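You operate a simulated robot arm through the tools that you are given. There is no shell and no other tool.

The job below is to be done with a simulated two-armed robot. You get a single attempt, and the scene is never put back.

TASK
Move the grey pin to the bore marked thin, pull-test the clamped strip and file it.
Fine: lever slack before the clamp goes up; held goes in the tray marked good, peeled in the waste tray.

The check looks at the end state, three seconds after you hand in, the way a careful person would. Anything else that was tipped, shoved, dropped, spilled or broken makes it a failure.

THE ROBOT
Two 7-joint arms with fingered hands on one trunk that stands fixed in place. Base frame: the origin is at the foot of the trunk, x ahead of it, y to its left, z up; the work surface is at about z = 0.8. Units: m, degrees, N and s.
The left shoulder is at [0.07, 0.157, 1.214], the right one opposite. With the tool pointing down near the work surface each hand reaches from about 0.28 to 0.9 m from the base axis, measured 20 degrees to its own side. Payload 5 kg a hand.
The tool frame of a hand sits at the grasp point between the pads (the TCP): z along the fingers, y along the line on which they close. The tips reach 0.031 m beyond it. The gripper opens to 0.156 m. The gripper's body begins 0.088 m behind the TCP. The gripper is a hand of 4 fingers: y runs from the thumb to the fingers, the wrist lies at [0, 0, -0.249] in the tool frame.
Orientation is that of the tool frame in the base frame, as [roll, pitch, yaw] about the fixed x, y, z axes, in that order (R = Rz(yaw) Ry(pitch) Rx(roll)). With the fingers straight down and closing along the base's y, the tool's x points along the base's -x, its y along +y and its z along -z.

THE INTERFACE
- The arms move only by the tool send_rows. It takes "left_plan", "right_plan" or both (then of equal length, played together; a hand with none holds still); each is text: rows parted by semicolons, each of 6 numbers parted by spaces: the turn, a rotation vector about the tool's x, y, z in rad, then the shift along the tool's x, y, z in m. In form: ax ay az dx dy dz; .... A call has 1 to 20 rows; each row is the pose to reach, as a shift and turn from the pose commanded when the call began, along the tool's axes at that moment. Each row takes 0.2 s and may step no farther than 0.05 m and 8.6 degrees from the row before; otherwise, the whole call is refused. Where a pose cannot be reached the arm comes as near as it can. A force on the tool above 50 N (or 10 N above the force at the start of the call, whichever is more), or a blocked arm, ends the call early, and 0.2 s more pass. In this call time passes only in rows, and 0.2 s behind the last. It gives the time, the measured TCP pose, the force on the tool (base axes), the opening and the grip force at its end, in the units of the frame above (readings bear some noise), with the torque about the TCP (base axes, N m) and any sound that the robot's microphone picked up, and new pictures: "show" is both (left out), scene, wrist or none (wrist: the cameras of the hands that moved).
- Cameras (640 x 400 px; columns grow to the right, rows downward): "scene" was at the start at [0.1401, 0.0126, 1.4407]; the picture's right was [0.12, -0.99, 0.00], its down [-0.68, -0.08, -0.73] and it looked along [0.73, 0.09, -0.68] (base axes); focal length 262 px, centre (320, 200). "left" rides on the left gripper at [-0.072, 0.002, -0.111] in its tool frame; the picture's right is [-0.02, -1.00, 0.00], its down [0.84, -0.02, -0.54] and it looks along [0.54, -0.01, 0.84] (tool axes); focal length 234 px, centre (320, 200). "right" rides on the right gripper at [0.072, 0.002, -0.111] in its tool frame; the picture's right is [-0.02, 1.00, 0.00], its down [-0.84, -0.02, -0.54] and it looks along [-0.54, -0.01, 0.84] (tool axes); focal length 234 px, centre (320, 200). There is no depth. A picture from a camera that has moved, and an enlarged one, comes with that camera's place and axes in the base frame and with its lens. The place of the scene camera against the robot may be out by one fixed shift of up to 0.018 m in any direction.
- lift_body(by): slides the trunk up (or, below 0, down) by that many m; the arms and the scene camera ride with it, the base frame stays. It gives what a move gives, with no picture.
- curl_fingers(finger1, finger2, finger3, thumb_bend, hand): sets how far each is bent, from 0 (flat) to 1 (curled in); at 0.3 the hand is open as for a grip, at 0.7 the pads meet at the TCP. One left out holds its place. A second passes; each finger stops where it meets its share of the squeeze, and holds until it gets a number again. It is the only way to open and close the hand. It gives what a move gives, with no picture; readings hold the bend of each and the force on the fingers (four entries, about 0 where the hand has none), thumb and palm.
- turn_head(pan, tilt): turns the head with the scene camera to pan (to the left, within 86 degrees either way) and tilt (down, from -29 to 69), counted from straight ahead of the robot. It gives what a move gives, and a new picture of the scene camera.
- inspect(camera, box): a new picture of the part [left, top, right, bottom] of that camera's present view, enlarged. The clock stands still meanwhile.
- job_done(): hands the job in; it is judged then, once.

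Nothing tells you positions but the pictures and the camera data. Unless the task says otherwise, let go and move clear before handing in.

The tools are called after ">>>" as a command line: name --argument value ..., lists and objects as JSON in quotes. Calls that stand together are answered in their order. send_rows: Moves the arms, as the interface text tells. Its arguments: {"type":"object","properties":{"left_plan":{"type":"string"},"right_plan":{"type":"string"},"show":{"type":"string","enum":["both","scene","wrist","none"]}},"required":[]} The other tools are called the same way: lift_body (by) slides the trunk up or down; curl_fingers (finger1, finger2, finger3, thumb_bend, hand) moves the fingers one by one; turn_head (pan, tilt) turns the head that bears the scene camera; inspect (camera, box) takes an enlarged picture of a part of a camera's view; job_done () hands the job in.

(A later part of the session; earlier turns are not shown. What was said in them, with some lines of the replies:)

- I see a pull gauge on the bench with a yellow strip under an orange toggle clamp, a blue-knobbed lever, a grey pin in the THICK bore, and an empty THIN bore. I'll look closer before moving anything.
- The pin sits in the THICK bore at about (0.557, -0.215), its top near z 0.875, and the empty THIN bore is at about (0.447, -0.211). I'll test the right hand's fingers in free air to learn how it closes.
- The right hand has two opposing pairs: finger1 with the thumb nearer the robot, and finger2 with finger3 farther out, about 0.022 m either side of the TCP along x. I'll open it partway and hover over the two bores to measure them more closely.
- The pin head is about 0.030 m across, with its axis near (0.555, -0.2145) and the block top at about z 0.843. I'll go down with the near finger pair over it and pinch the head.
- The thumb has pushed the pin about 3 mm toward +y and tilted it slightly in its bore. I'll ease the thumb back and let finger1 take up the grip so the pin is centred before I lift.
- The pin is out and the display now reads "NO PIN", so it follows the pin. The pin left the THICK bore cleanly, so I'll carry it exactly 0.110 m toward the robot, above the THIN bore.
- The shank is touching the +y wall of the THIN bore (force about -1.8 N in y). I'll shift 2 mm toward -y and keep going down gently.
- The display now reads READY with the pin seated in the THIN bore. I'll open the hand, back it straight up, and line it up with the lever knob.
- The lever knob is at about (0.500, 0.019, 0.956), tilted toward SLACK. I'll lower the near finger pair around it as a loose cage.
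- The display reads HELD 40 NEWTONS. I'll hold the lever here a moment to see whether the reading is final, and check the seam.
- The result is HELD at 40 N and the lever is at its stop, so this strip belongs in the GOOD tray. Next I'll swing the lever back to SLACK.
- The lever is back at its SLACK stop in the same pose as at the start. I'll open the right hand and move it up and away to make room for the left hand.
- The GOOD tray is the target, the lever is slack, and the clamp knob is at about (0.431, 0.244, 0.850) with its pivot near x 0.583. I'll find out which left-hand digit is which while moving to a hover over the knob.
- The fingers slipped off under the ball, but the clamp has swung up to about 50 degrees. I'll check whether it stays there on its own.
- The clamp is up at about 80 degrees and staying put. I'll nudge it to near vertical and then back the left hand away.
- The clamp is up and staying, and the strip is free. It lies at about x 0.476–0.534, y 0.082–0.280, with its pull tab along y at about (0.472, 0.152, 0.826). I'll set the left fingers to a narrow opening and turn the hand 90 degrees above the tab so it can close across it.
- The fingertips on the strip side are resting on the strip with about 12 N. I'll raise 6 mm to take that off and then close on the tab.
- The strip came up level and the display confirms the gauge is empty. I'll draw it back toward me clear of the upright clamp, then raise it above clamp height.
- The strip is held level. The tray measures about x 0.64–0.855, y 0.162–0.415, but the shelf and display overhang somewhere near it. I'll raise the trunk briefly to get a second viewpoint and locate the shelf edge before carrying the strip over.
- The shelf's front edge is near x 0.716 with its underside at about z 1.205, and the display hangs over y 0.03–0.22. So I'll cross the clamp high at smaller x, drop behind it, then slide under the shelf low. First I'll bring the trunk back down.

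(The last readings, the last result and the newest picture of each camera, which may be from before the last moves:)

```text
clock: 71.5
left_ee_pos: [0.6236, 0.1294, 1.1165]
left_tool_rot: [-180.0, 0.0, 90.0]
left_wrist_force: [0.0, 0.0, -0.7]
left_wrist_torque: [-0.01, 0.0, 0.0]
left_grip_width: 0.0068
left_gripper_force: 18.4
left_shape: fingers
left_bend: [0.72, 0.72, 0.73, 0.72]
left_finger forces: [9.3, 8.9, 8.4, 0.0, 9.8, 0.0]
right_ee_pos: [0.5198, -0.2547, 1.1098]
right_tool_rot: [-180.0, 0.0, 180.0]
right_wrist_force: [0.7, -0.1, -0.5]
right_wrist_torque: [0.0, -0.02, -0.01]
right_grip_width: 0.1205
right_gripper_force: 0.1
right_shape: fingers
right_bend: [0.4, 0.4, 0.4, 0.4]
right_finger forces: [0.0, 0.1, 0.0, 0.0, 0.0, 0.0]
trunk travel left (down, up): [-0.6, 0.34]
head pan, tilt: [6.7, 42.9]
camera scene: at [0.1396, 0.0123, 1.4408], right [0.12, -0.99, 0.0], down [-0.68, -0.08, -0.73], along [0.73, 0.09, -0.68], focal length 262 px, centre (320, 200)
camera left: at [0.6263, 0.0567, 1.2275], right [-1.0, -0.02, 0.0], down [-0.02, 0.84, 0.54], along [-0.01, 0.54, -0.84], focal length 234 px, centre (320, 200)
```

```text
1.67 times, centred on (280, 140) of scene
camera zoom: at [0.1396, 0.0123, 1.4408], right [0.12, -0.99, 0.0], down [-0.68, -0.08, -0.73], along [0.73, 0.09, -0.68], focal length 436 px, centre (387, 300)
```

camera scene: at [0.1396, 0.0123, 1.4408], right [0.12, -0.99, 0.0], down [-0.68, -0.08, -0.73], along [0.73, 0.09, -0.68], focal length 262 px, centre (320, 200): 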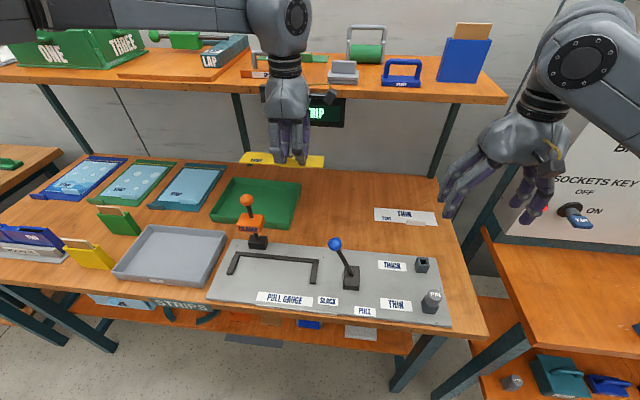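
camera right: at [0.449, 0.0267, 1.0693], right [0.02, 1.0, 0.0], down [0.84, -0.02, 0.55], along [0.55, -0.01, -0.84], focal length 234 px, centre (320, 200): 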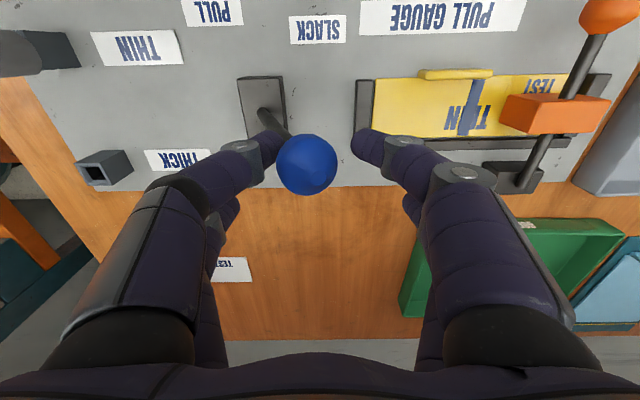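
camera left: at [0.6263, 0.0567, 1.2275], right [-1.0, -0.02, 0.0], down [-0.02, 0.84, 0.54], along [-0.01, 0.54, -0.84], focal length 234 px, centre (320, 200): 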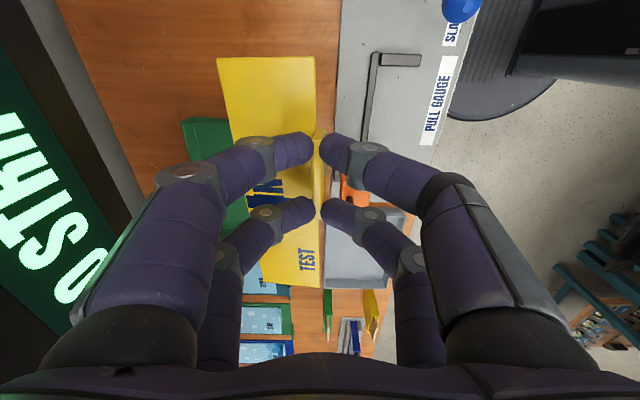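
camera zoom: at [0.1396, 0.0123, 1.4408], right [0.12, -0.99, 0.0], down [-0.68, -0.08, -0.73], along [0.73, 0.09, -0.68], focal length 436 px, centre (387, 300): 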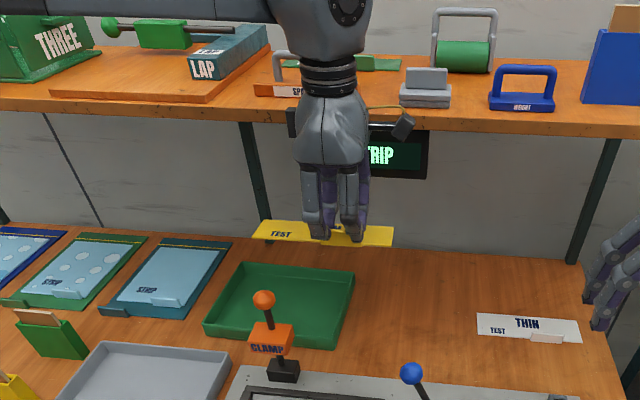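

>>> send_rows --left_plan "0 0 0 0 -0.005 0.0; 0 0 0 0 -0.005 0.02; 0 0 0 0 -0.005 0.045; 0 0 0 0 -0.005 0.07; 0 0 0 0 -0.005 0.095; 0 0 0 0 -0.005 0.12; 0 0 0 0 -0.005 0.145; 0 0 0 0 -0.005 0.17; 0 0 0 0 -0.005 0.19; 0 0 0 0 -0.005 0.205; 0 0 0 0 -0.005 0.212; 0 0 0 0 -0.005 0.212" --show "both"

>>> inspect --camera "scene" --box '[180, 100, 360, 260]'

>>> inspect --camera "left" --box '[80, 0, 400, 400]'

```text
clock: 74.1
left_ee_pos: [0.6178, 0.1294, 0.9031]
left_tool_rot: [180.0, 0.1, 90.0]
left_wrist_force: [-0.5, 0.1, 0.2]
left_wrist_torque: [-0.01, 0.01, 0.03]
left_grip_width: 0.0068
left_gripper_force: 17.7
left_shape: fingers
left_bend: [0.72, 0.72, 0.73, 0.72]
left_finger forces: [9.3, 8.9, 8.3, 0.0, 9.9, 0.1]
right_ee_pos: [0.5192, -0.2556, 1.1088]
right_tool_rot: [180.0, 0.0, -180.0]
right_wrist_force: [0.9, 0.4, -0.1]
right_wrist_torque: [-0.01, 0.01, -0.02]
right_grip_width: 0.1206
right_gripper_force: 0.1
right_shape: fingers
right_bend: [0.4, 0.4, 0.4, 0.4]
right_finger forces: [0.0, 0.0, 0.0, 0.1, 0.1, 0.0]
trunk travel left (down, up): [-0.6, 0.34]
head pan, tilt: [6.7, 42.9]
camera scene: at [0.1401, 0.0124, 1.4407], right [0.12, -0.99, 0.0], down [-0.68, -0.08, -0.73], along [0.73, 0.09, -0.68], focal length 262 px, centre (320, 200)
camera left: at [0.6215, 0.0578, 1.014], right [-1.0, -0.02, 0.0], down [-0.02, 0.84, 0.54], along [-0.01, 0.54, -0.84], focal length 234 px, centre (320, 200)
```

scene: 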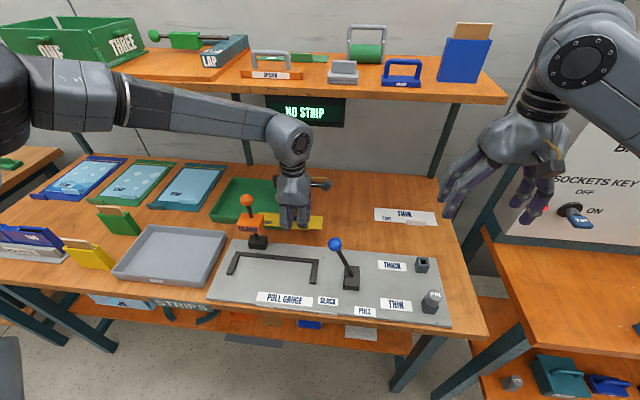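
left: 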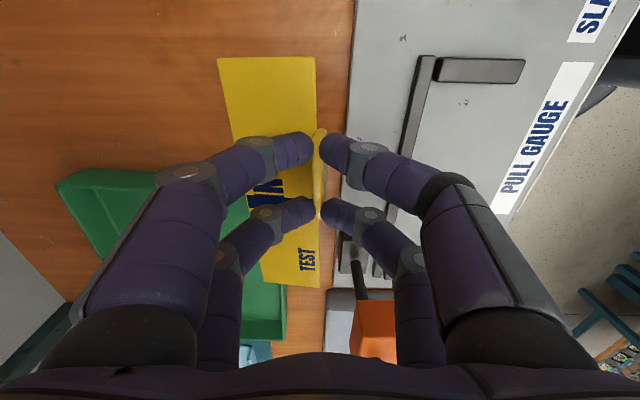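

```text
2.50 times, centred on (270, 180) of scene
camera zoom: at [0.1401, 0.0124, 1.4407], right [0.12, -0.99, 0.0], down [-0.68, -0.08, -0.73], along [0.73, 0.09, -0.68], focal length 654 px, centre (445, 250)
```

zoom: 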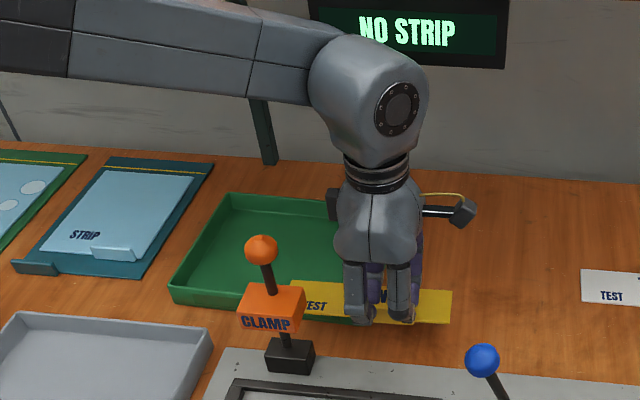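

```text
1.00 times, centred on (240, 200) of left (not enlarged: the box is as wide or as high as the picture)
camera zoom: at [0.6215, 0.0578, 1.014], right [-1.0, -0.02, 0.0], down [-0.02, 0.84, 0.54], along [-0.01, 0.54, -0.84], focal length 234 px, centre (400, 200)
```

zoom: 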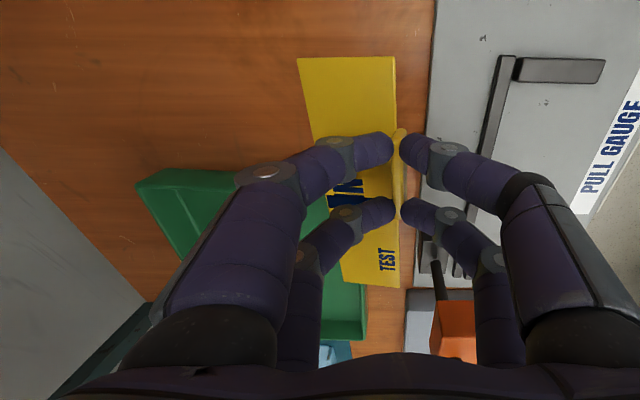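

>>> inspect --camera "left" --box '[220, 230, 340, 360]'

>>> inspect --camera "scene" --box '[200, 160, 300, 240]'

```text
3.08 times, centred on (280, 295) of left
camera zoom: at [0.6215, 0.0578, 1.014], right [-1.0, -0.02, 0.0], down [-0.02, 0.84, 0.54], along [-0.01, 0.54, -0.84], focal length 720 px, centre (443, -92)
```

zoom: 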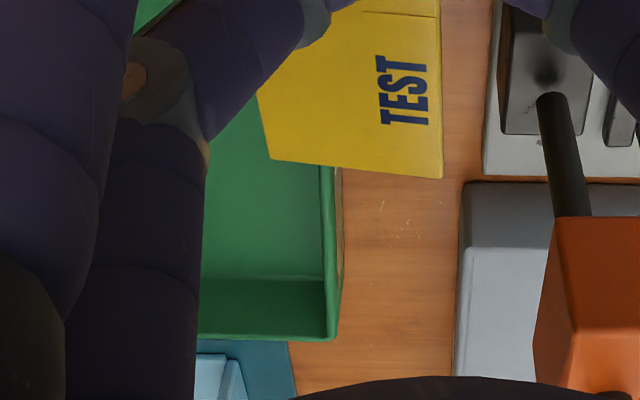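

```text
5.00 times, centred on (250, 200) of scene
camera zoom: at [0.1401, 0.0124, 1.4407], right [0.12, -0.99, 0.0], down [-0.68, -0.08, -0.73], along [0.73, 0.09, -0.68], focal length 1308 px, centre (670, 200)
```

zoom: 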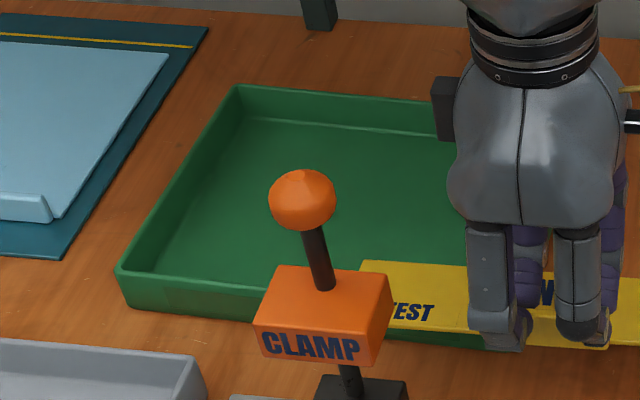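

The strip is low behind the clamp, with its edge beside the GOOD tray. I'll move forward and then left so it hovers just above the tray, and compare the strip to the tray walls directly in the wrist view.

>>> send_rows --left_plan "0 0 0 0 0.016 0; 0 0 0 0 0.0325 0; 0 0 0 0.015 0.036 0; 0 0 0 0.035 0.038 0; 0 0 0 0.055 0.038 0; 0 0 0 0.075 0.038 0; 0 0 0 0.095 0.038 0; 0 0 0 0.112 0.038 0; 0 0 0 0.1235 0.038 0; 0 0 0 0.1235 0.038 0" --show "both"

>>> inspect --camera "left" --box '[120, 0, 440, 360]'

>>> inspect --camera "scene" --box '[180, 130, 340, 260]'

```text
clock: 76.3
left_ee_pos: [0.6566, 0.2531, 0.9007]
left_tool_rot: [180.0, 0.0, 89.9]
left_wrist_force: [0.5, 0.4, -0.9]
left_wrist_torque: [0.02, -0.03, 0.0]
left_grip_width: 0.0067
left_gripper_force: 18.0
left_shape: fingers
left_bend: [0.72, 0.72, 0.73, 0.72]
left_finger forces: [9.2, 8.9, 8.3, 0.0, 9.8, 0.0]
left hand out of reach, approached as far as the arm can: row 2
right_ee_pos: [0.5199, -0.2548, 1.1086]
right_tool_rot: [180.0, 0.0, -180.0]
right_wrist_force: [0.5, 0.6, -0.5]
right_wrist_torque: [-0.02, -0.02, 0.01]
right_grip_width: 0.1205
right_gripper_force: 0.1
right_shape: fingers
right_bend: [0.4, 0.4, 0.4, 0.4]
right_finger forces: [0.0, 0.1, 0.0, 0.0, 0.0, 0.1]
trunk travel left (down, up): [-0.6, 0.34]
head pan, tilt: [6.7, 42.9]
camera scene: at [0.1404, 0.0124, 1.4407], right [0.12, -0.99, 0.0], down [-0.68, -0.08, -0.73], along [0.73, 0.09, -0.68], focal length 262 px, centre (320, 200)
camera left: at [0.6591, 0.1808, 1.0123], right [-1.0, -0.02, 0.0], down [-0.02, 0.84, 0.54], along [-0.01, 0.54, -0.84], focal length 234 px, centre (320, 200)
```

scene: 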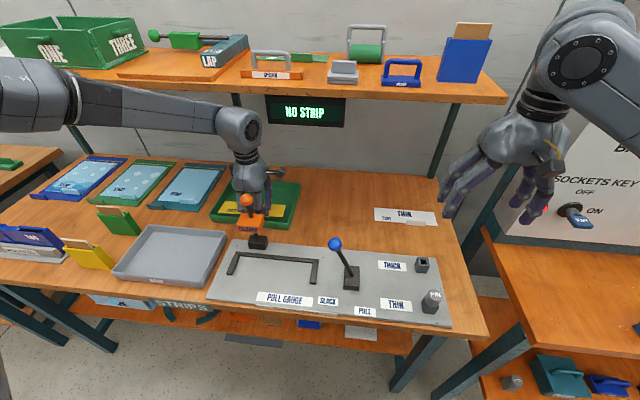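
left: 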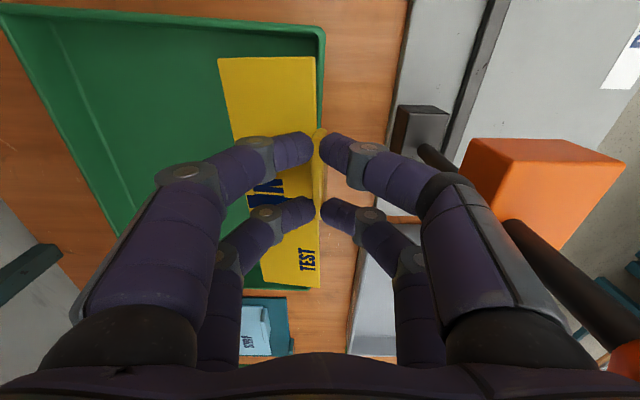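

```text
1.11 times, centred on (280, 180) of left
camera zoom: at [0.6591, 0.1808, 1.0123], right [-1.0, -0.02, 0.0], down [-0.02, 0.84, 0.54], along [-0.01, 0.54, -0.84], focal length 260 px, centre (364, 222)
```

zoom: 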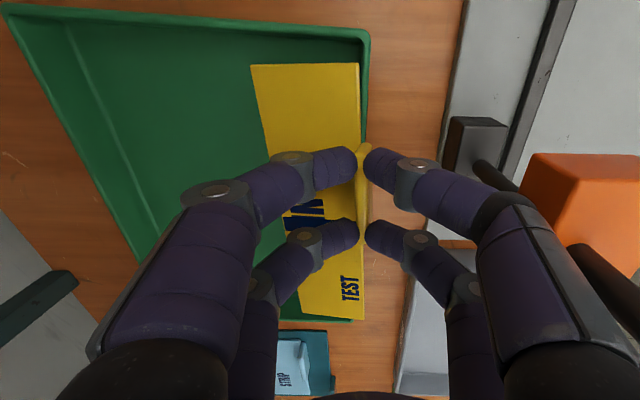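

```text
3.08 times, centred on (260, 195) of scene
camera zoom: at [0.1404, 0.0124, 1.4407], right [0.12, -0.99, 0.0], down [-0.68, -0.08, -0.73], along [0.73, 0.09, -0.68], focal length 805 px, centre (505, 215)
```

zoom: 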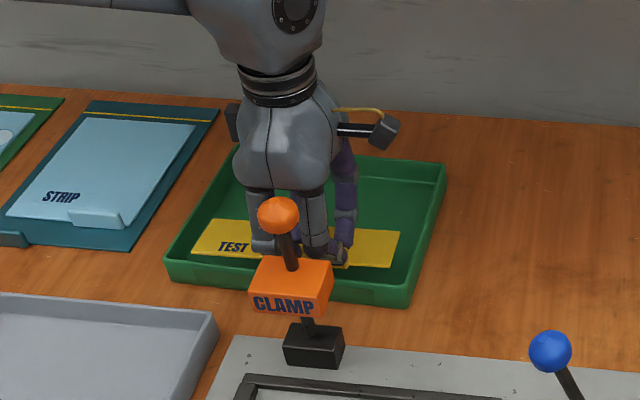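

>>> inspect --camera "left" --box '[200, 0, 340, 90]'

>>> inspect --camera "left" --box '[230, 230, 350, 310]'

>>> inspect --camera "scene" --box '[205, 165, 305, 235]'

```text
4.44 times, centred on (270, 45) of left
camera zoom: at [0.6591, 0.1808, 1.0123], right [-1.0, -0.02, 0.0], down [-0.02, 0.84, 0.54], along [-0.01, 0.54, -0.84], focal length 1041 px, centre (542, 889)
```

zoom: 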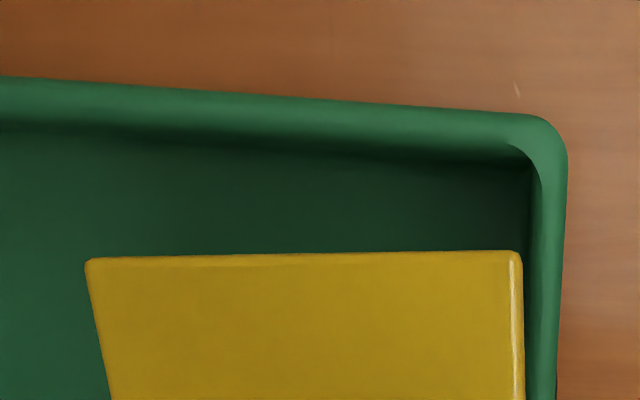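

```text
5.00 times, centred on (290, 270) of left
camera zoom: at [0.6591, 0.1808, 1.0123], right [-1.0, -0.02, 0.0], down [-0.02, 0.84, 0.54], along [-0.01, 0.54, -0.84], focal length 1171 px, centre (470, -150)
```

zoom: 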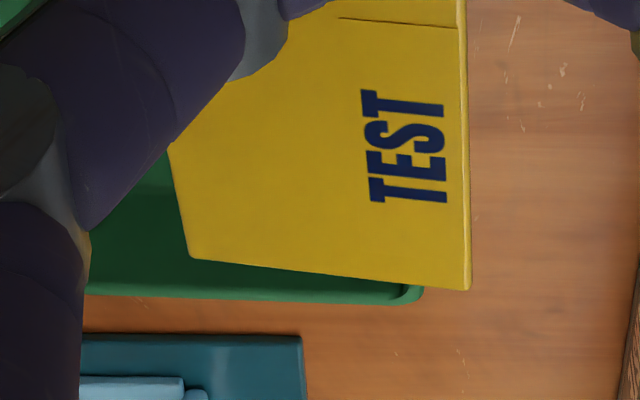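

```text
5.71 times, centred on (255, 200) of scene
camera zoom: at [0.1404, 0.0124, 1.4407], right [0.12, -0.99, 0.0], down [-0.68, -0.08, -0.73], along [0.73, 0.09, -0.68], focal length 1495 px, centre (691, 200)
```

zoom: 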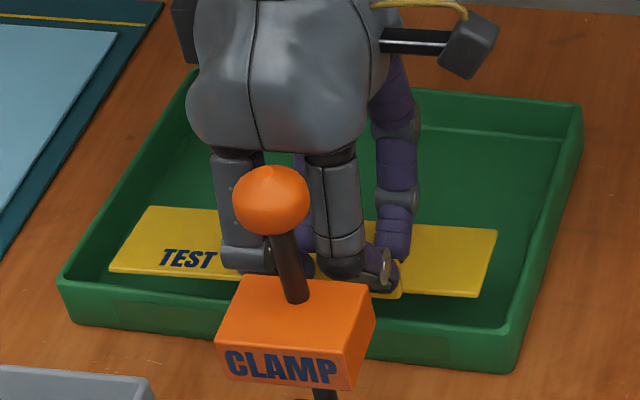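

The strip overlaps the tray's near wall line and sits about 7 mm too far toward -y. I'll move it forward 45 mm and left 7 mm, with a small turn to match the tray, and check again before lowering.

>>> send_rows --left_plan "0 0 0.0125 0.002 0.011 0.002; 0 0 0.025 0.004 0.022 0.003; 0 0 0.0375 0.0055 0.033 0.004; 0 0 0.05 0.007 0.0445 0.005; 0 0 0.05 0.007 0.0445 0.005" --show "both"

>>> inspect --camera "left" --box '[200, 0, 340, 90]'

>>> inspect --camera "left" --box '[230, 230, 350, 310]'

>>> inspect --camera "scene" --box '[195, 90, 315, 240]'

```text
clock: 77.5
left_ee_pos: [0.6995, 0.259, 0.8976]
left_tool_rot: [-179.9, 0.0, 87.2]
left_wrist_force: [0.9, 0.2, -0.1]
left_wrist_torque: [-0.04, -0.02, -0.02]
left_grip_width: 0.0065
left_gripper_force: 18.0
left_shape: fingers
left_bend: [0.72, 0.72, 0.73, 0.72]
left_finger forces: [9.3, 8.8, 8.3, 0.0, 9.8, 0.0]
right_ee_pos: [0.5191, -0.2537, 1.1088]
right_tool_rot: [-180.0, 0.0, 179.9]
right_wrist_force: [0.3, -0.2, 0.1]
right_wrist_torque: [-0.01, -0.02, -0.03]
right_grip_width: 0.1208
right_gripper_force: 0.0
right_shape: fingers
right_bend: [0.4, 0.4, 0.4, 0.4]
right_finger forces: [0.1, 0.0, 0.1, 0.0, 0.1, 0.1]
trunk travel left (down, up): [-0.6, 0.34]
head pan, tilt: [6.7, 42.9]
camera scene: at [0.1398, 0.0126, 1.4408], right [0.12, -0.99, 0.0], down [-0.68, -0.08, -0.73], along [0.73, 0.09, -0.68], focal length 262 px, centre (320, 200)
camera left: at [0.6992, 0.1874, 1.0087], right [-1.0, 0.03, 0.0], down [0.02, 0.84, 0.54], along [0.01, 0.54, -0.84], focal length 234 px, centre (320, 200)
```

scene: 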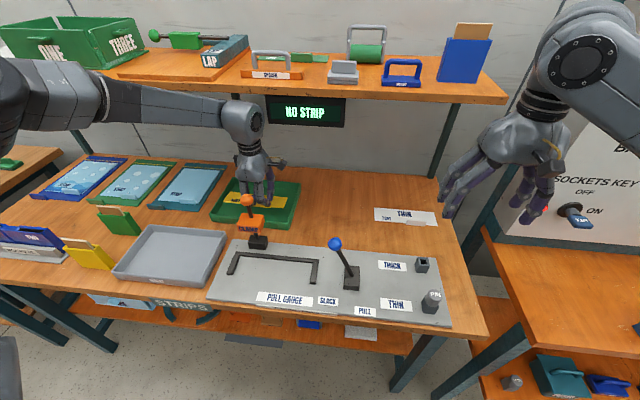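
left: 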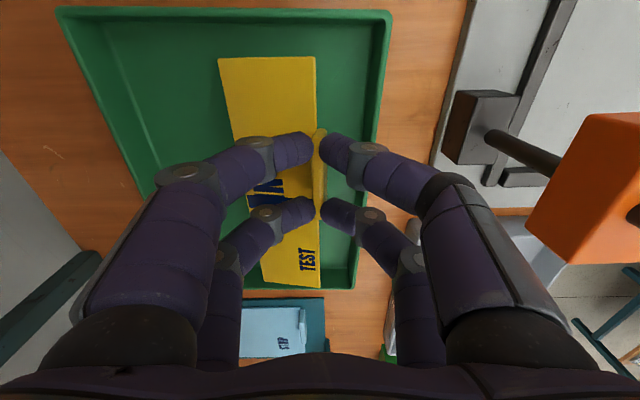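

```text
4.44 times, centred on (270, 45) of left
camera zoom: at [0.6992, 0.1874, 1.0087], right [-1.0, 0.03, 0.0], down [0.02, 0.84, 0.54], along [0.01, 0.54, -0.84], focal length 1041 px, centre (542, 889)
```

zoom: 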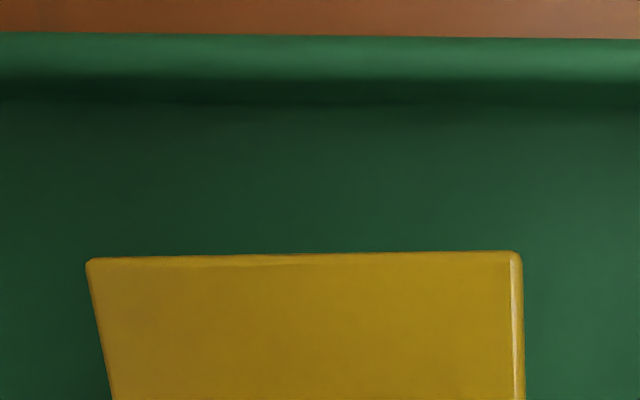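

```text
5.00 times, centred on (290, 270) of left
camera zoom: at [0.6992, 0.1874, 1.0087], right [-1.0, 0.03, 0.0], down [0.02, 0.84, 0.54], along [0.01, 0.54, -0.84], focal length 1171 px, centre (470, -150)
```

zoom: 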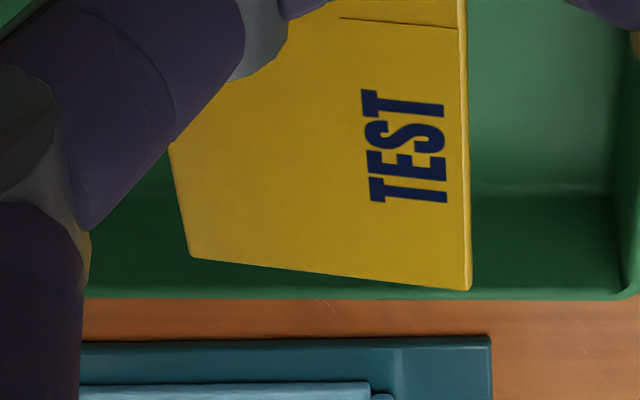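

```text
2.67 times, centred on (255, 165) of scene
camera zoom: at [0.1398, 0.0126, 1.4408], right [0.12, -0.99, 0.0], down [-0.68, -0.08, -0.73], along [0.73, 0.09, -0.68], focal length 698 px, centre (493, 293)
```

zoom: 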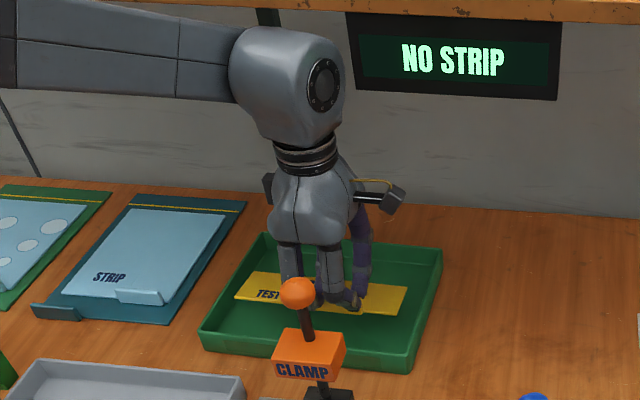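

The strip is now inside the tray outline, with about 18 mm clear at each end and over 30 mm to the near wall. I'll lower it gently to the tray floor.

>>> send_rows --left_plan "0 0 0 0 0 0.01; 0 0 0 0 0 0.02; 0 0 0 0 0 0.03; 0 0 0 0 0 0.036; 0 0 0 0 0 0.04; 0 0 0 0 0 0.04" --show "both"

>>> inspect --camera "left" --box '[200, 0, 400, 320]'

>>> inspect --camera "scene" --box '[205, 170, 305, 240]'

```text
clock: 78.9
left_ee_pos: [0.6999, 0.2599, 0.8579]
left_tool_rot: [-179.9, 0.0, 87.1]
left_wrist_force: [-0.9, 0.4, 0.2]
left_wrist_torque: [-0.05, -0.02, -0.01]
left_grip_width: 0.0063
left_gripper_force: 18.4
left_shape: fingers
left_bend: [0.72, 0.72, 0.73, 0.72]
left_finger forces: [9.5, 9.0, 8.0, 0.1, 10.4, 0.0]
right_ee_pos: [0.5198, -0.2558, 1.109]
right_tool_rot: [-180.0, 0.0, 179.9]
right_wrist_force: [-0.8, 0.0, 0.0]
right_wrist_torque: [-0.05, 0.01, 0.01]
right_grip_width: 0.1206
right_gripper_force: 0.1
right_shape: fingers
right_bend: [0.4, 0.4, 0.4, 0.4]
right_finger forces: [0.0, 0.1, 0.0, 0.0, 0.0, 0.0]
trunk travel left (down, up): [-0.6, 0.34]
head pan, tilt: [6.7, 42.9]
camera scene: at [0.1401, 0.0125, 1.4407], right [0.12, -0.99, 0.0], down [-0.68, -0.08, -0.73], along [0.73, 0.09, -0.68], focal length 262 px, centre (320, 200)
camera left: at [0.6994, 0.1881, 0.9691], right [-1.0, 0.03, 0.0], down [0.02, 0.84, 0.54], along [0.01, 0.54, -0.84], focal length 234 px, centre (320, 200)
```

scene: 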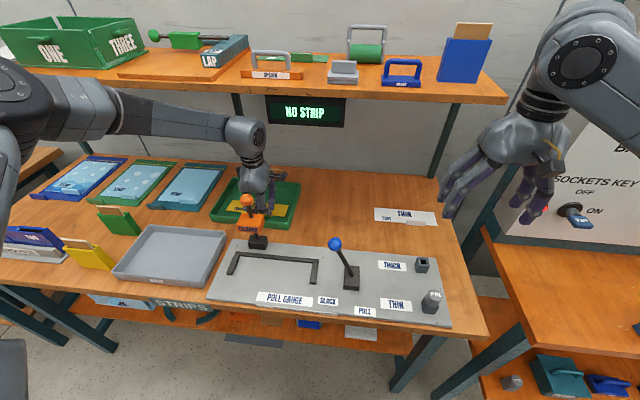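
left: 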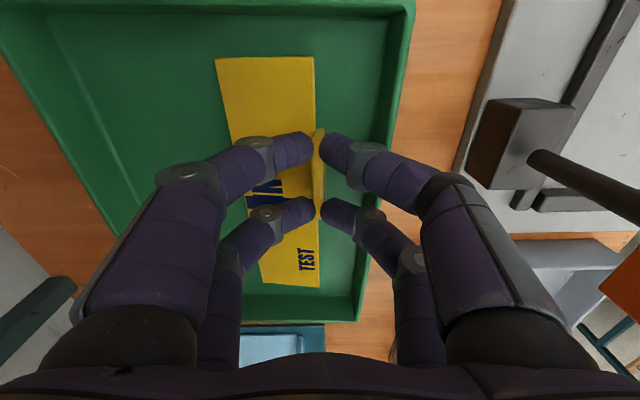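

```text
1.25 times, centred on (300, 160) of left
camera zoom: at [0.6994, 0.1881, 0.9691], right [-1.0, 0.03, 0.0], down [0.02, 0.84, 0.54], along [0.01, 0.54, -0.84], focal length 293 px, centre (345, 250)
```

zoom: 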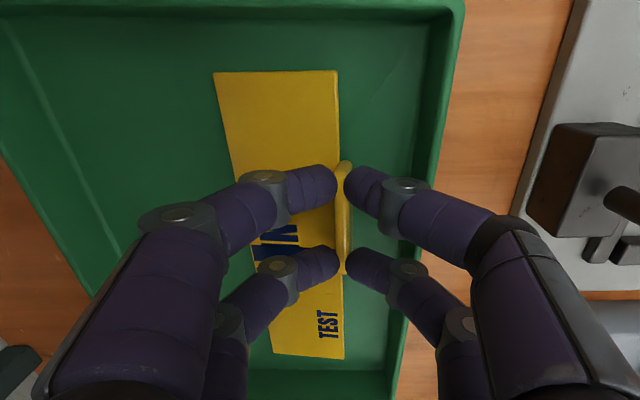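

```text
5.71 times, centred on (255, 205) of scene
camera zoom: at [0.1401, 0.0125, 1.4407], right [0.12, -0.99, 0.0], down [-0.68, -0.08, -0.73], along [0.73, 0.09, -0.68], focal length 1495 px, centre (691, 171)
```

zoom: 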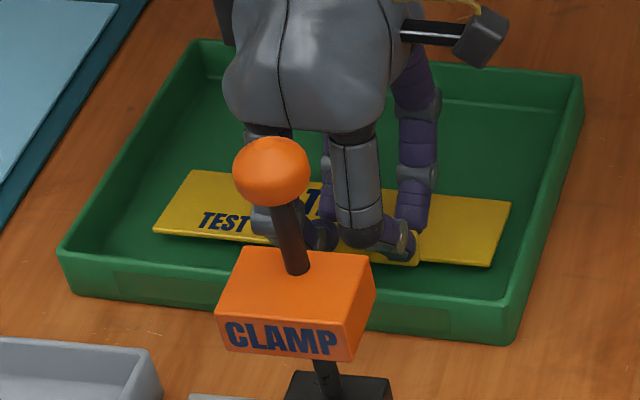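

>>> send_rows --left_plan "0 0 0 0 0 0.003; 0 0 0 0 0 0.005; 0 0 0 0 0 0.005" --show "none"

>>> inspect --camera "scene" --box '[205, 170, 305, 240]'

>>> inspect --camera "left" --box '[200, 30, 400, 180]'

```text
clock: 79.7
left_ee_pos: [0.6995, 0.26, 0.8526]
left_tool_rot: [179.9, -0.1, 87.1]
left_wrist_force: [-0.1, 0.0, -0.6]
left_wrist_torque: [-0.08, -0.05, -0.01]
left_grip_width: 0.0066
left_gripper_force: 19.1
left_shape: fingers
left_bend: [0.72, 0.72, 0.73, 0.72]
left_finger forces: [10.0, 9.3, 8.1, 0.0, 10.7, 0.0]
right_ee_pos: [0.521, -0.2567, 1.1085]
right_tool_rot: [-179.9, 0.1, -180.0]
right_wrist_force: [0.5, -0.4, -0.2]
right_wrist_torque: [-0.01, 0.06, -0.02]
right_grip_width: 0.1205
right_gripper_force: 0.2
right_shape: fingers
right_bend: [0.4, 0.4, 0.4, 0.4]
right_finger forces: [0.1, 0.1, 0.1, 0.1, 0.1, 0.0]
trunk travel left (down, up): [-0.6, 0.34]
head pan, tilt: [6.7, 42.9]
```

```text
5.71 times, centred on (255, 205) of scene
camera zoom: at [0.1401, 0.0124, 1.4407], right [0.12, -0.99, 0.0], down [-0.68, -0.08, -0.73], along [0.73, 0.09, -0.68], focal length 1495 px, centre (691, 171)
```

zoom: 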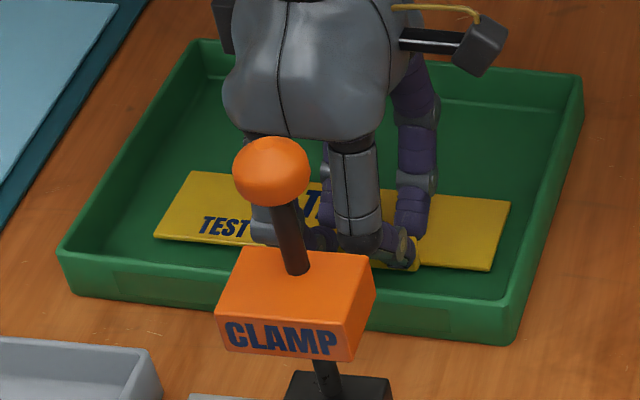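

```text
2.67 times, centred on (300, 105) of left
camera zoom: at [0.698, 0.1887, 0.9649], right [-1.0, 0.03, 0.0], down [0.02, 0.84, 0.54], along [0.02, 0.54, -0.84], focal length 624 px, centre (373, 453)
```

zoom: 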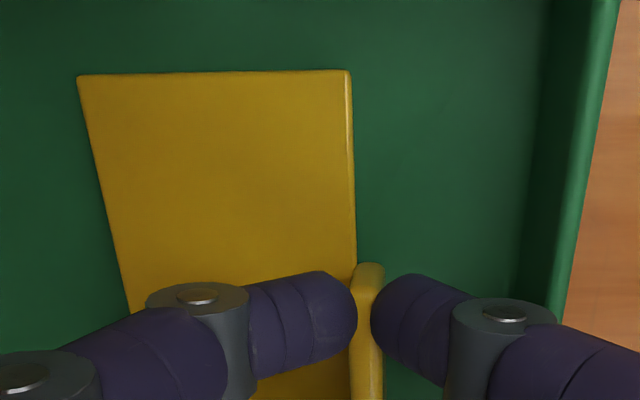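

>>> send_rows --left_plan "0 0 0 0 0 0.0015; 0 0 0 0 0 0.003; 0 0 0 0 0 0.003" --show "none"

>>> inspect --camera "scene" --box '[205, 170, 305, 240]'

```text
clock: 80.5
left_ee_pos: [0.6987, 0.261, 0.8511]
left_tool_rot: [180.0, 0.1, 87.1]
left_wrist_force: [-0.7, 0.0, 0.5]
left_wrist_torque: [-0.07, -0.03, -0.01]
left_grip_width: 0.0068
left_gripper_force: 18.8
left_shape: fingers
left_bend: [0.72, 0.73, 0.73, 0.72]
left_finger forces: [9.9, 9.4, 8.3, 0.1, 10.7, 0.1]
left hand out of reach, approached as far as the arm can: row 1, 2, 3
right_ee_pos: [0.5203, -0.2548, 1.1089]
right_tool_rot: [180.0, -0.1, 180.0]
right_wrist_force: [1.1, -0.4, 0.0]
right_wrist_torque: [-0.03, 0.01, -0.02]
right_grip_width: 0.1205
right_gripper_force: 0.0
right_shape: fingers
right_bend: [0.4, 0.4, 0.4, 0.4]
right_finger forces: [0.0, 0.0, 0.1, 0.0, 0.1, 0.0]
trunk travel left (down, up): [-0.6, 0.34]
head pan, tilt: [6.7, 42.9]
```

```text
5.71 times, centred on (255, 205) of scene
camera zoom: at [0.1401, 0.0124, 1.4407], right [0.12, -0.99, 0.0], down [-0.68, -0.08, -0.73], along [0.73, 0.09, -0.68], focal length 1495 px, centre (691, 171)
```

zoom: 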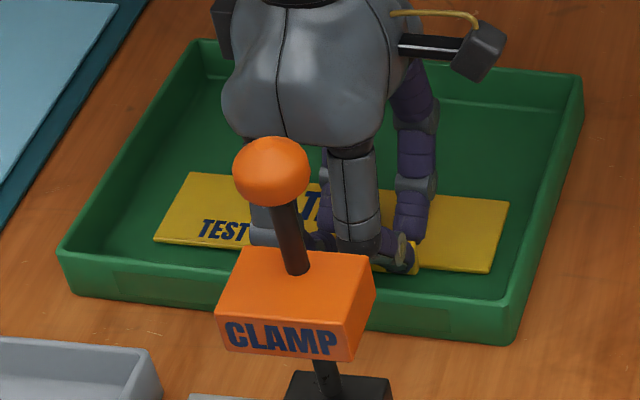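

The strip rests on the tray floor, so I'll release it by opening just enough to free the tab.

>>> curl_fingers --hand "left" --finger1 0.65 --finger2 0.65 --finger3 0.65 --thumb_bend 0.65

>>> inspect --camera "scene" --box '[205, 170, 305, 240]'

>>> inspect --camera "left" --box '[200, 30, 400, 180]'

>>> inspect --camera "left" --box '[0, 0, 640, 400]'

```text
clock: 81.5
left_ee_pos: [0.6984, 0.261, 0.8523]
left_tool_rot: [179.9, 0.0, 87.1]
left_wrist_force: [2.0, 0.4, 0.6]
left_wrist_torque: [0.05, 0.04, -0.09]
left_grip_width: 0.022
left_gripper_force: 0.8
left_shape: fingers
left_bend: [0.65, 0.65, 0.66, 0.65]
left_finger forces: [0.1, 0.0, 2.7, 0.1, 0.0, 0.0]
right_ee_pos: [0.5209, -0.2562, 1.109]
right_tool_rot: [-179.9, 0.0, 179.9]
right_wrist_force: [-0.2, 0.1, 0.3]
right_wrist_torque: [0.02, 0.02, -0.02]
right_grip_width: 0.1207
right_gripper_force: 0.0
right_shape: fingers
right_bend: [0.4, 0.4, 0.4, 0.4]
right_finger forces: [0.0, 0.0, 0.0, 0.0, 0.0, 0.0]
trunk travel left (down, up): [-0.6, 0.34]
head pan, tilt: [6.7, 42.9]
```

```text
5.71 times, centred on (255, 205) of scene
camera zoom: at [0.1403, 0.0125, 1.4407], right [0.12, -0.99, 0.0], down [-0.68, -0.08, -0.73], along [0.73, 0.09, -0.68], focal length 1495 px, centre (691, 171)
```

zoom: 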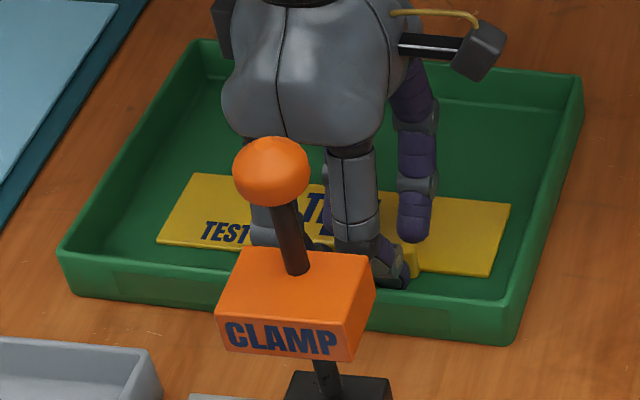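

```text
2.67 times, centred on (300, 105) of left
camera zoom: at [0.697, 0.1893, 0.9625], right [-1.0, 0.03, 0.0], down [0.02, 0.84, 0.54], along [0.02, 0.54, -0.84], focal length 624 px, centre (373, 453)
```

zoom: 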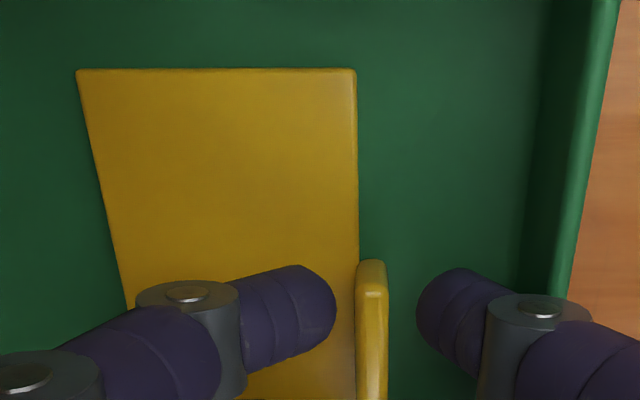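

```text
1.00 times, centred on (320, 200) of left (not enlarged: the box is as wide or as high as the picture)
camera zoom: at [0.697, 0.1893, 0.9625], right [-1.0, 0.03, 0.0], down [0.02, 0.84, 0.54], along [0.02, 0.54, -0.84], focal length 234 px, centre (320, 200)
```

zoom: 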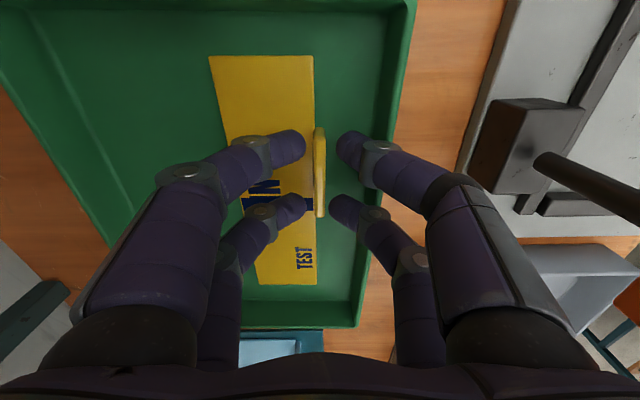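

Finger3 is pressing lightly outward on the tray's near wall (about 2.7 N). I'll ease it in slightly and then rise straight up.

>>> curl_fingers --hand "left" --finger3 0.675 --thumb_bend 0.665

>>> inspect --camera "left" --box '[240, 100, 400, 240]'

```text
clock: 82.5
left_ee_pos: [0.698, 0.2604, 0.851]
left_tool_rot: [179.9, 0.0, 87.1]
left_wrist_force: [0.7, -0.2, -0.6]
left_wrist_torque: [0.01, -0.02, 0.0]
left_grip_width: 0.0202
left_gripper_force: 0.0
left_shape: fingers
left_bend: [0.65, 0.65, 0.67, 0.66]
left_finger forces: [0.1, 0.0, 0.0, 0.0, 0.0, 0.0]
right_ee_pos: [0.5197, -0.2559, 1.1082]
right_tool_rot: [179.9, 0.0, 180.0]
right_wrist_force: [-0.9, -0.4, 0.0]
right_wrist_torque: [-0.03, -0.02, 0.0]
right_grip_width: 0.1208
right_gripper_force: 0.1
right_shape: fingers
right_bend: [0.4, 0.4, 0.4, 0.4]
right_finger forces: [0.0, 0.1, 0.1, 0.0, 0.0, 0.0]
trunk travel left (down, up): [-0.6, 0.34]
head pan, tilt: [6.7, 42.9]
```

```text
2.86 times, centred on (320, 170) of left
camera zoom: at [0.6967, 0.1894, 0.9623], right [-1.0, 0.03, 0.0], down [0.02, 0.84, 0.54], along [0.02, 0.54, -0.84], focal length 669 px, centre (320, 286)
```

zoom: 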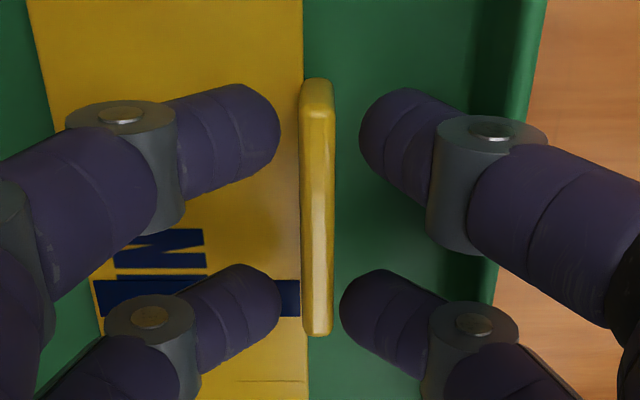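

>>> send_rows --left_plan "0 0 0 0 0 -0.008; 0 0 0 0 0 -0.02; 0 0 0 0 0 -0.035; 0 0 0 0 0 -0.045; 0 0 0 0 0 -0.045" --show "both"

>>> inspect --camera "scene" --box '[195, 90, 315, 260]'

>>> inspect --camera "left" --box '[0, 0, 640, 400]'

```text
clock: 83.7
left_ee_pos: [0.6976, 0.2609, 0.8962]
left_tool_rot: [-180.0, 0.0, 87.2]
left_wrist_force: [0.2, 0.4, -0.4]
left_wrist_torque: [0.02, 0.01, 0.01]
left_grip_width: 0.0205
left_gripper_force: 0.2
left_shape: fingers
left_bend: [0.65, 0.65, 0.67, 0.66]
left_finger forces: [0.1, 0.1, 0.0, 0.0, 0.0, 0.0]
right_ee_pos: [0.5207, -0.2552, 1.1083]
right_tool_rot: [179.9, -0.1, -180.0]
right_wrist_force: [0.0, 0.3, -0.3]
right_wrist_torque: [-0.04, -0.02, 0.03]
right_grip_width: 0.1205
right_gripper_force: 0.1
right_shape: fingers
right_bend: [0.4, 0.4, 0.4, 0.4]
right_finger forces: [0.1, 0.0, 0.1, 0.0, 0.0, 0.0]
trunk travel left (down, up): [-0.6, 0.34]
head pan, tilt: [6.7, 42.9]
camera scene: at [0.1404, 0.0126, 1.4407], right [0.12, -0.99, 0.0], down [-0.68, -0.08, -0.73], along [0.73, 0.09, -0.68], focal length 262 px, centre (320, 200)
camera left: at [0.6969, 0.1891, 1.0069], right [-1.0, 0.03, 0.0], down [0.02, 0.84, 0.54], along [0.01, 0.54, -0.84], focal length 234 px, centre (320, 200)
```

scene: 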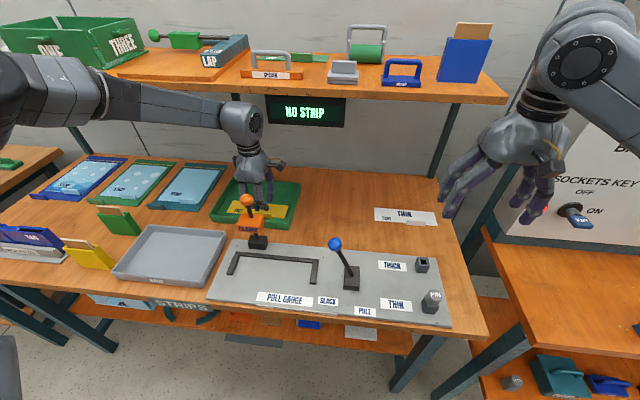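
left: 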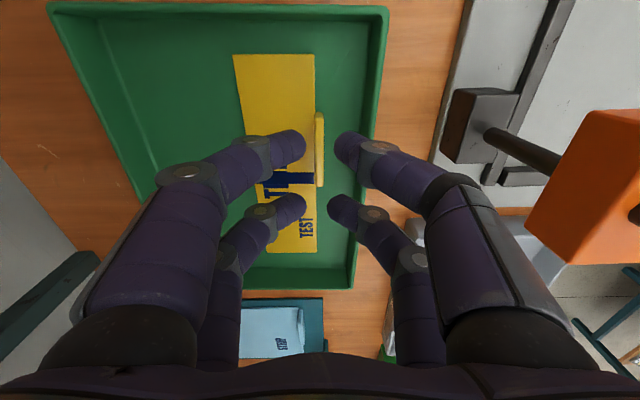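

```text
2.35 times, centred on (255, 175) of scene
camera zoom: at [0.1404, 0.0126, 1.4407], right [0.12, -0.99, 0.0], down [-0.68, -0.08, -0.73], along [0.73, 0.09, -0.68], focal length 616 px, centre (473, 259)
```

zoom: 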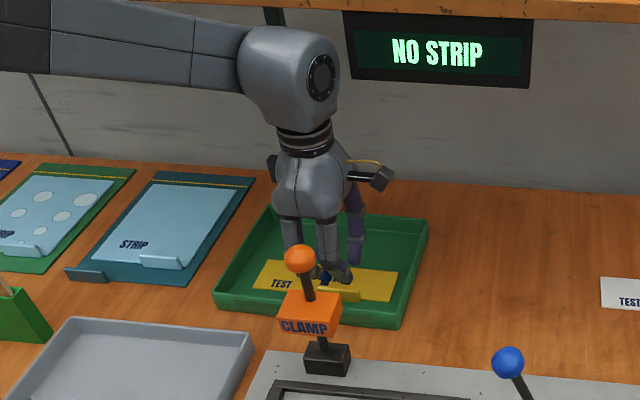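

```text
1.00 times, centred on (320, 200) of left (not enlarged: the box is as wide or as high as the picture)
camera zoom: at [0.6969, 0.1891, 1.0069], right [-1.0, 0.03, 0.0], down [0.02, 0.84, 0.54], along [0.01, 0.54, -0.84], focal length 234 px, centre (320, 200)
```

zoom: 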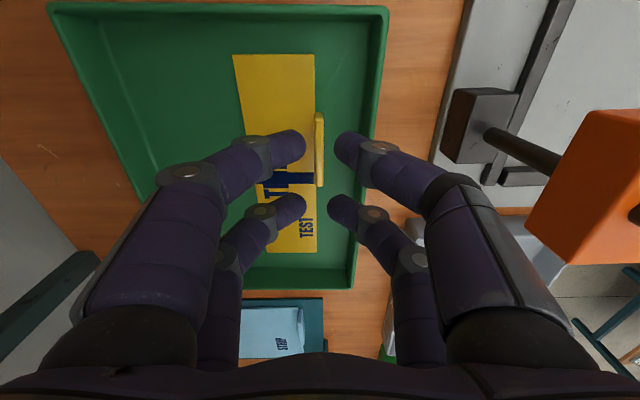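

The strip lies flat inside the GOOD tray. I'll leave to the left, clear of the clamp and display, then rise.

>>> send_rows --left_plan "0 0 0 0.02 -0.001 0; 0 0 0 0.04 -0.002 0; 0 0 0 0.0794 -0.014 0; 0 0 0 0.1083 -0.0355 0; 0 0 0 0.1318 -0.0668 0; 0 0 0 0.1348 -0.107 0; 0 0 0 0.1327 -0.1469 0; 0 0 0 0.1307 -0.1869 -0.02; 0 0 0 0.1292 -0.2168 -0.055; 0 0 0 0.1292 -0.2168 -0.10; 0 0 0 0.1292 -0.2168 -0.145; 0 0 0 0.1292 -0.2168 -0.19; 0 0 0 0.1292 -0.2168 -0.19" --show "both"

>>> inspect --camera "scene" --box '[180, 140, 480, 340]'

>>> inspect --camera "scene" --box '[200, 160, 310, 260]'

>>> inspect --camera "scene" --box '[0, 120, 240, 320]'

```text
clock: 86.5
left_ee_pos: [0.488, 0.402, 1.0853]
left_tool_rot: [179.9, 0.0, 87.0]
left_wrist_force: [0.0, -0.2, 0.7]
left_wrist_torque: [0.01, 0.01, -0.01]
left_grip_width: 0.0204
left_gripper_force: 0.0
left_shape: fingers
left_bend: [0.65, 0.65, 0.67, 0.66]
left_finger forces: [0.1, 0.1, 0.1, 0.1, 0.0, 0.1]
right_ee_pos: [0.5202, -0.2553, 1.108]
right_tool_rot: [-179.9, 0.0, -180.0]
right_wrist_force: [0.2, -0.1, 0.8]
right_wrist_torque: [0.03, 0.01, 0.01]
right_grip_width: 0.1207
right_gripper_force: 0.1
right_shape: fingers
right_bend: [0.4, 0.4, 0.4, 0.4]
right_finger forces: [0.0, 0.0, 0.1, 0.0, 0.0, 0.0]
trunk travel left (down, up): [-0.6, 0.34]
head pan, tilt: [6.7, 42.9]
camera scene: at [0.1404, 0.0125, 1.4407], right [0.12, -0.99, 0.0], down [-0.68, -0.08, -0.73], along [0.73, 0.09, -0.68], focal length 262 px, centre (320, 200)
camera left: at [0.4879, 0.3296, 1.1962], right [-1.0, 0.03, 0.0], down [0.02, 0.84, 0.54], along [0.01, 0.54, -0.84], focal length 234 px, centre (320, 200)
```

scene: 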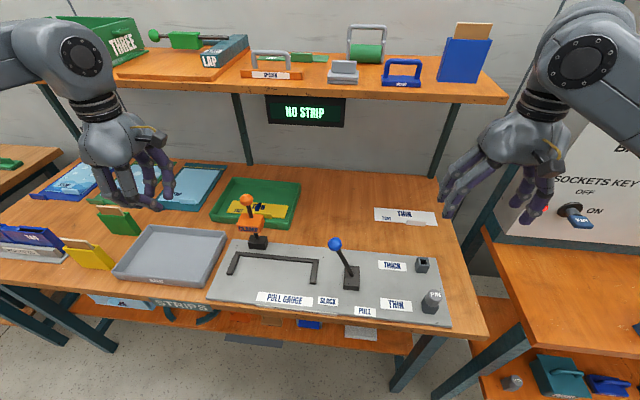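
left: 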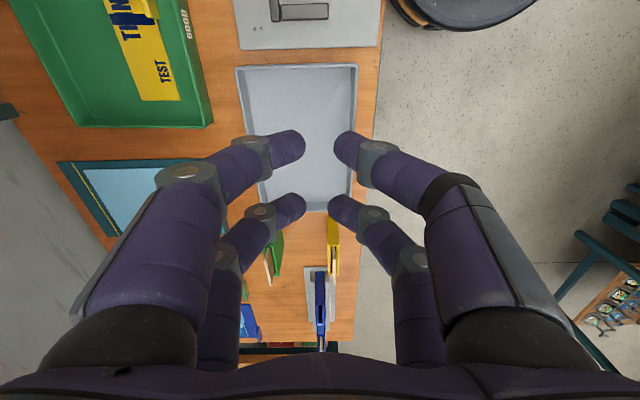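

```text
2.00 times, centred on (330, 240) of scene
camera zoom: at [0.1404, 0.0125, 1.4407], right [0.12, -0.99, 0.0], down [-0.68, -0.08, -0.73], along [0.73, 0.09, -0.68], focal length 523 px, centre (300, 120)
```

zoom: 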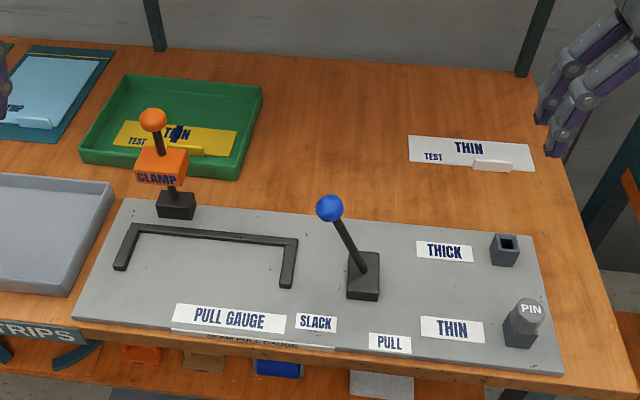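

```text
4.00 times, centred on (255, 210) of scene
camera zoom: at [0.1404, 0.0125, 1.4407], right [0.12, -0.99, 0.0], down [-0.68, -0.08, -0.73], along [0.73, 0.09, -0.68], focal length 1047 px, centre (580, 160)
```

zoom: 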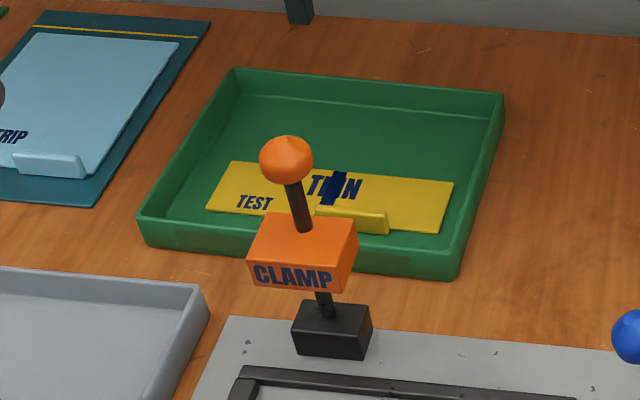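

```text
2.00 times, centred on (120, 220) of scene
camera zoom: at [0.1404, 0.0125, 1.4407], right [0.12, -0.99, 0.0], down [-0.68, -0.08, -0.73], along [0.73, 0.09, -0.68], focal length 523 px, centre (720, 160)
```

zoom: 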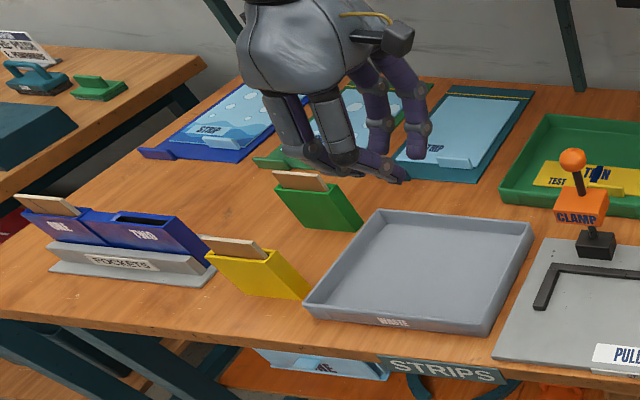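

The strip is flat in the GOOD tray, the pin is seated in THIN, the lever is at SLACK and the clamp is up. Both hands are empty and clear, nothing else looks disturbed, so I'm handing in.

>>> job_done

```text
The job is handed in.
```

The job is handed in. The grey pin is now in the THIN bore, and the gauge showed READY once it was seated.

The clamped strip passed its pull test: the display read HELD 40 NEWTONS with the lever fully at PULL. I put the lever back to SLACK before raising the clamp, then laid the strip flat in the tray marked GOOD.

I left the clamp up. While releasing the strip, one finger pressed lightly (about 3 N) on the inside of the GOOD tray's near wall. The tray did not appear to move, and nothing else looked disturbed in the last pictures.
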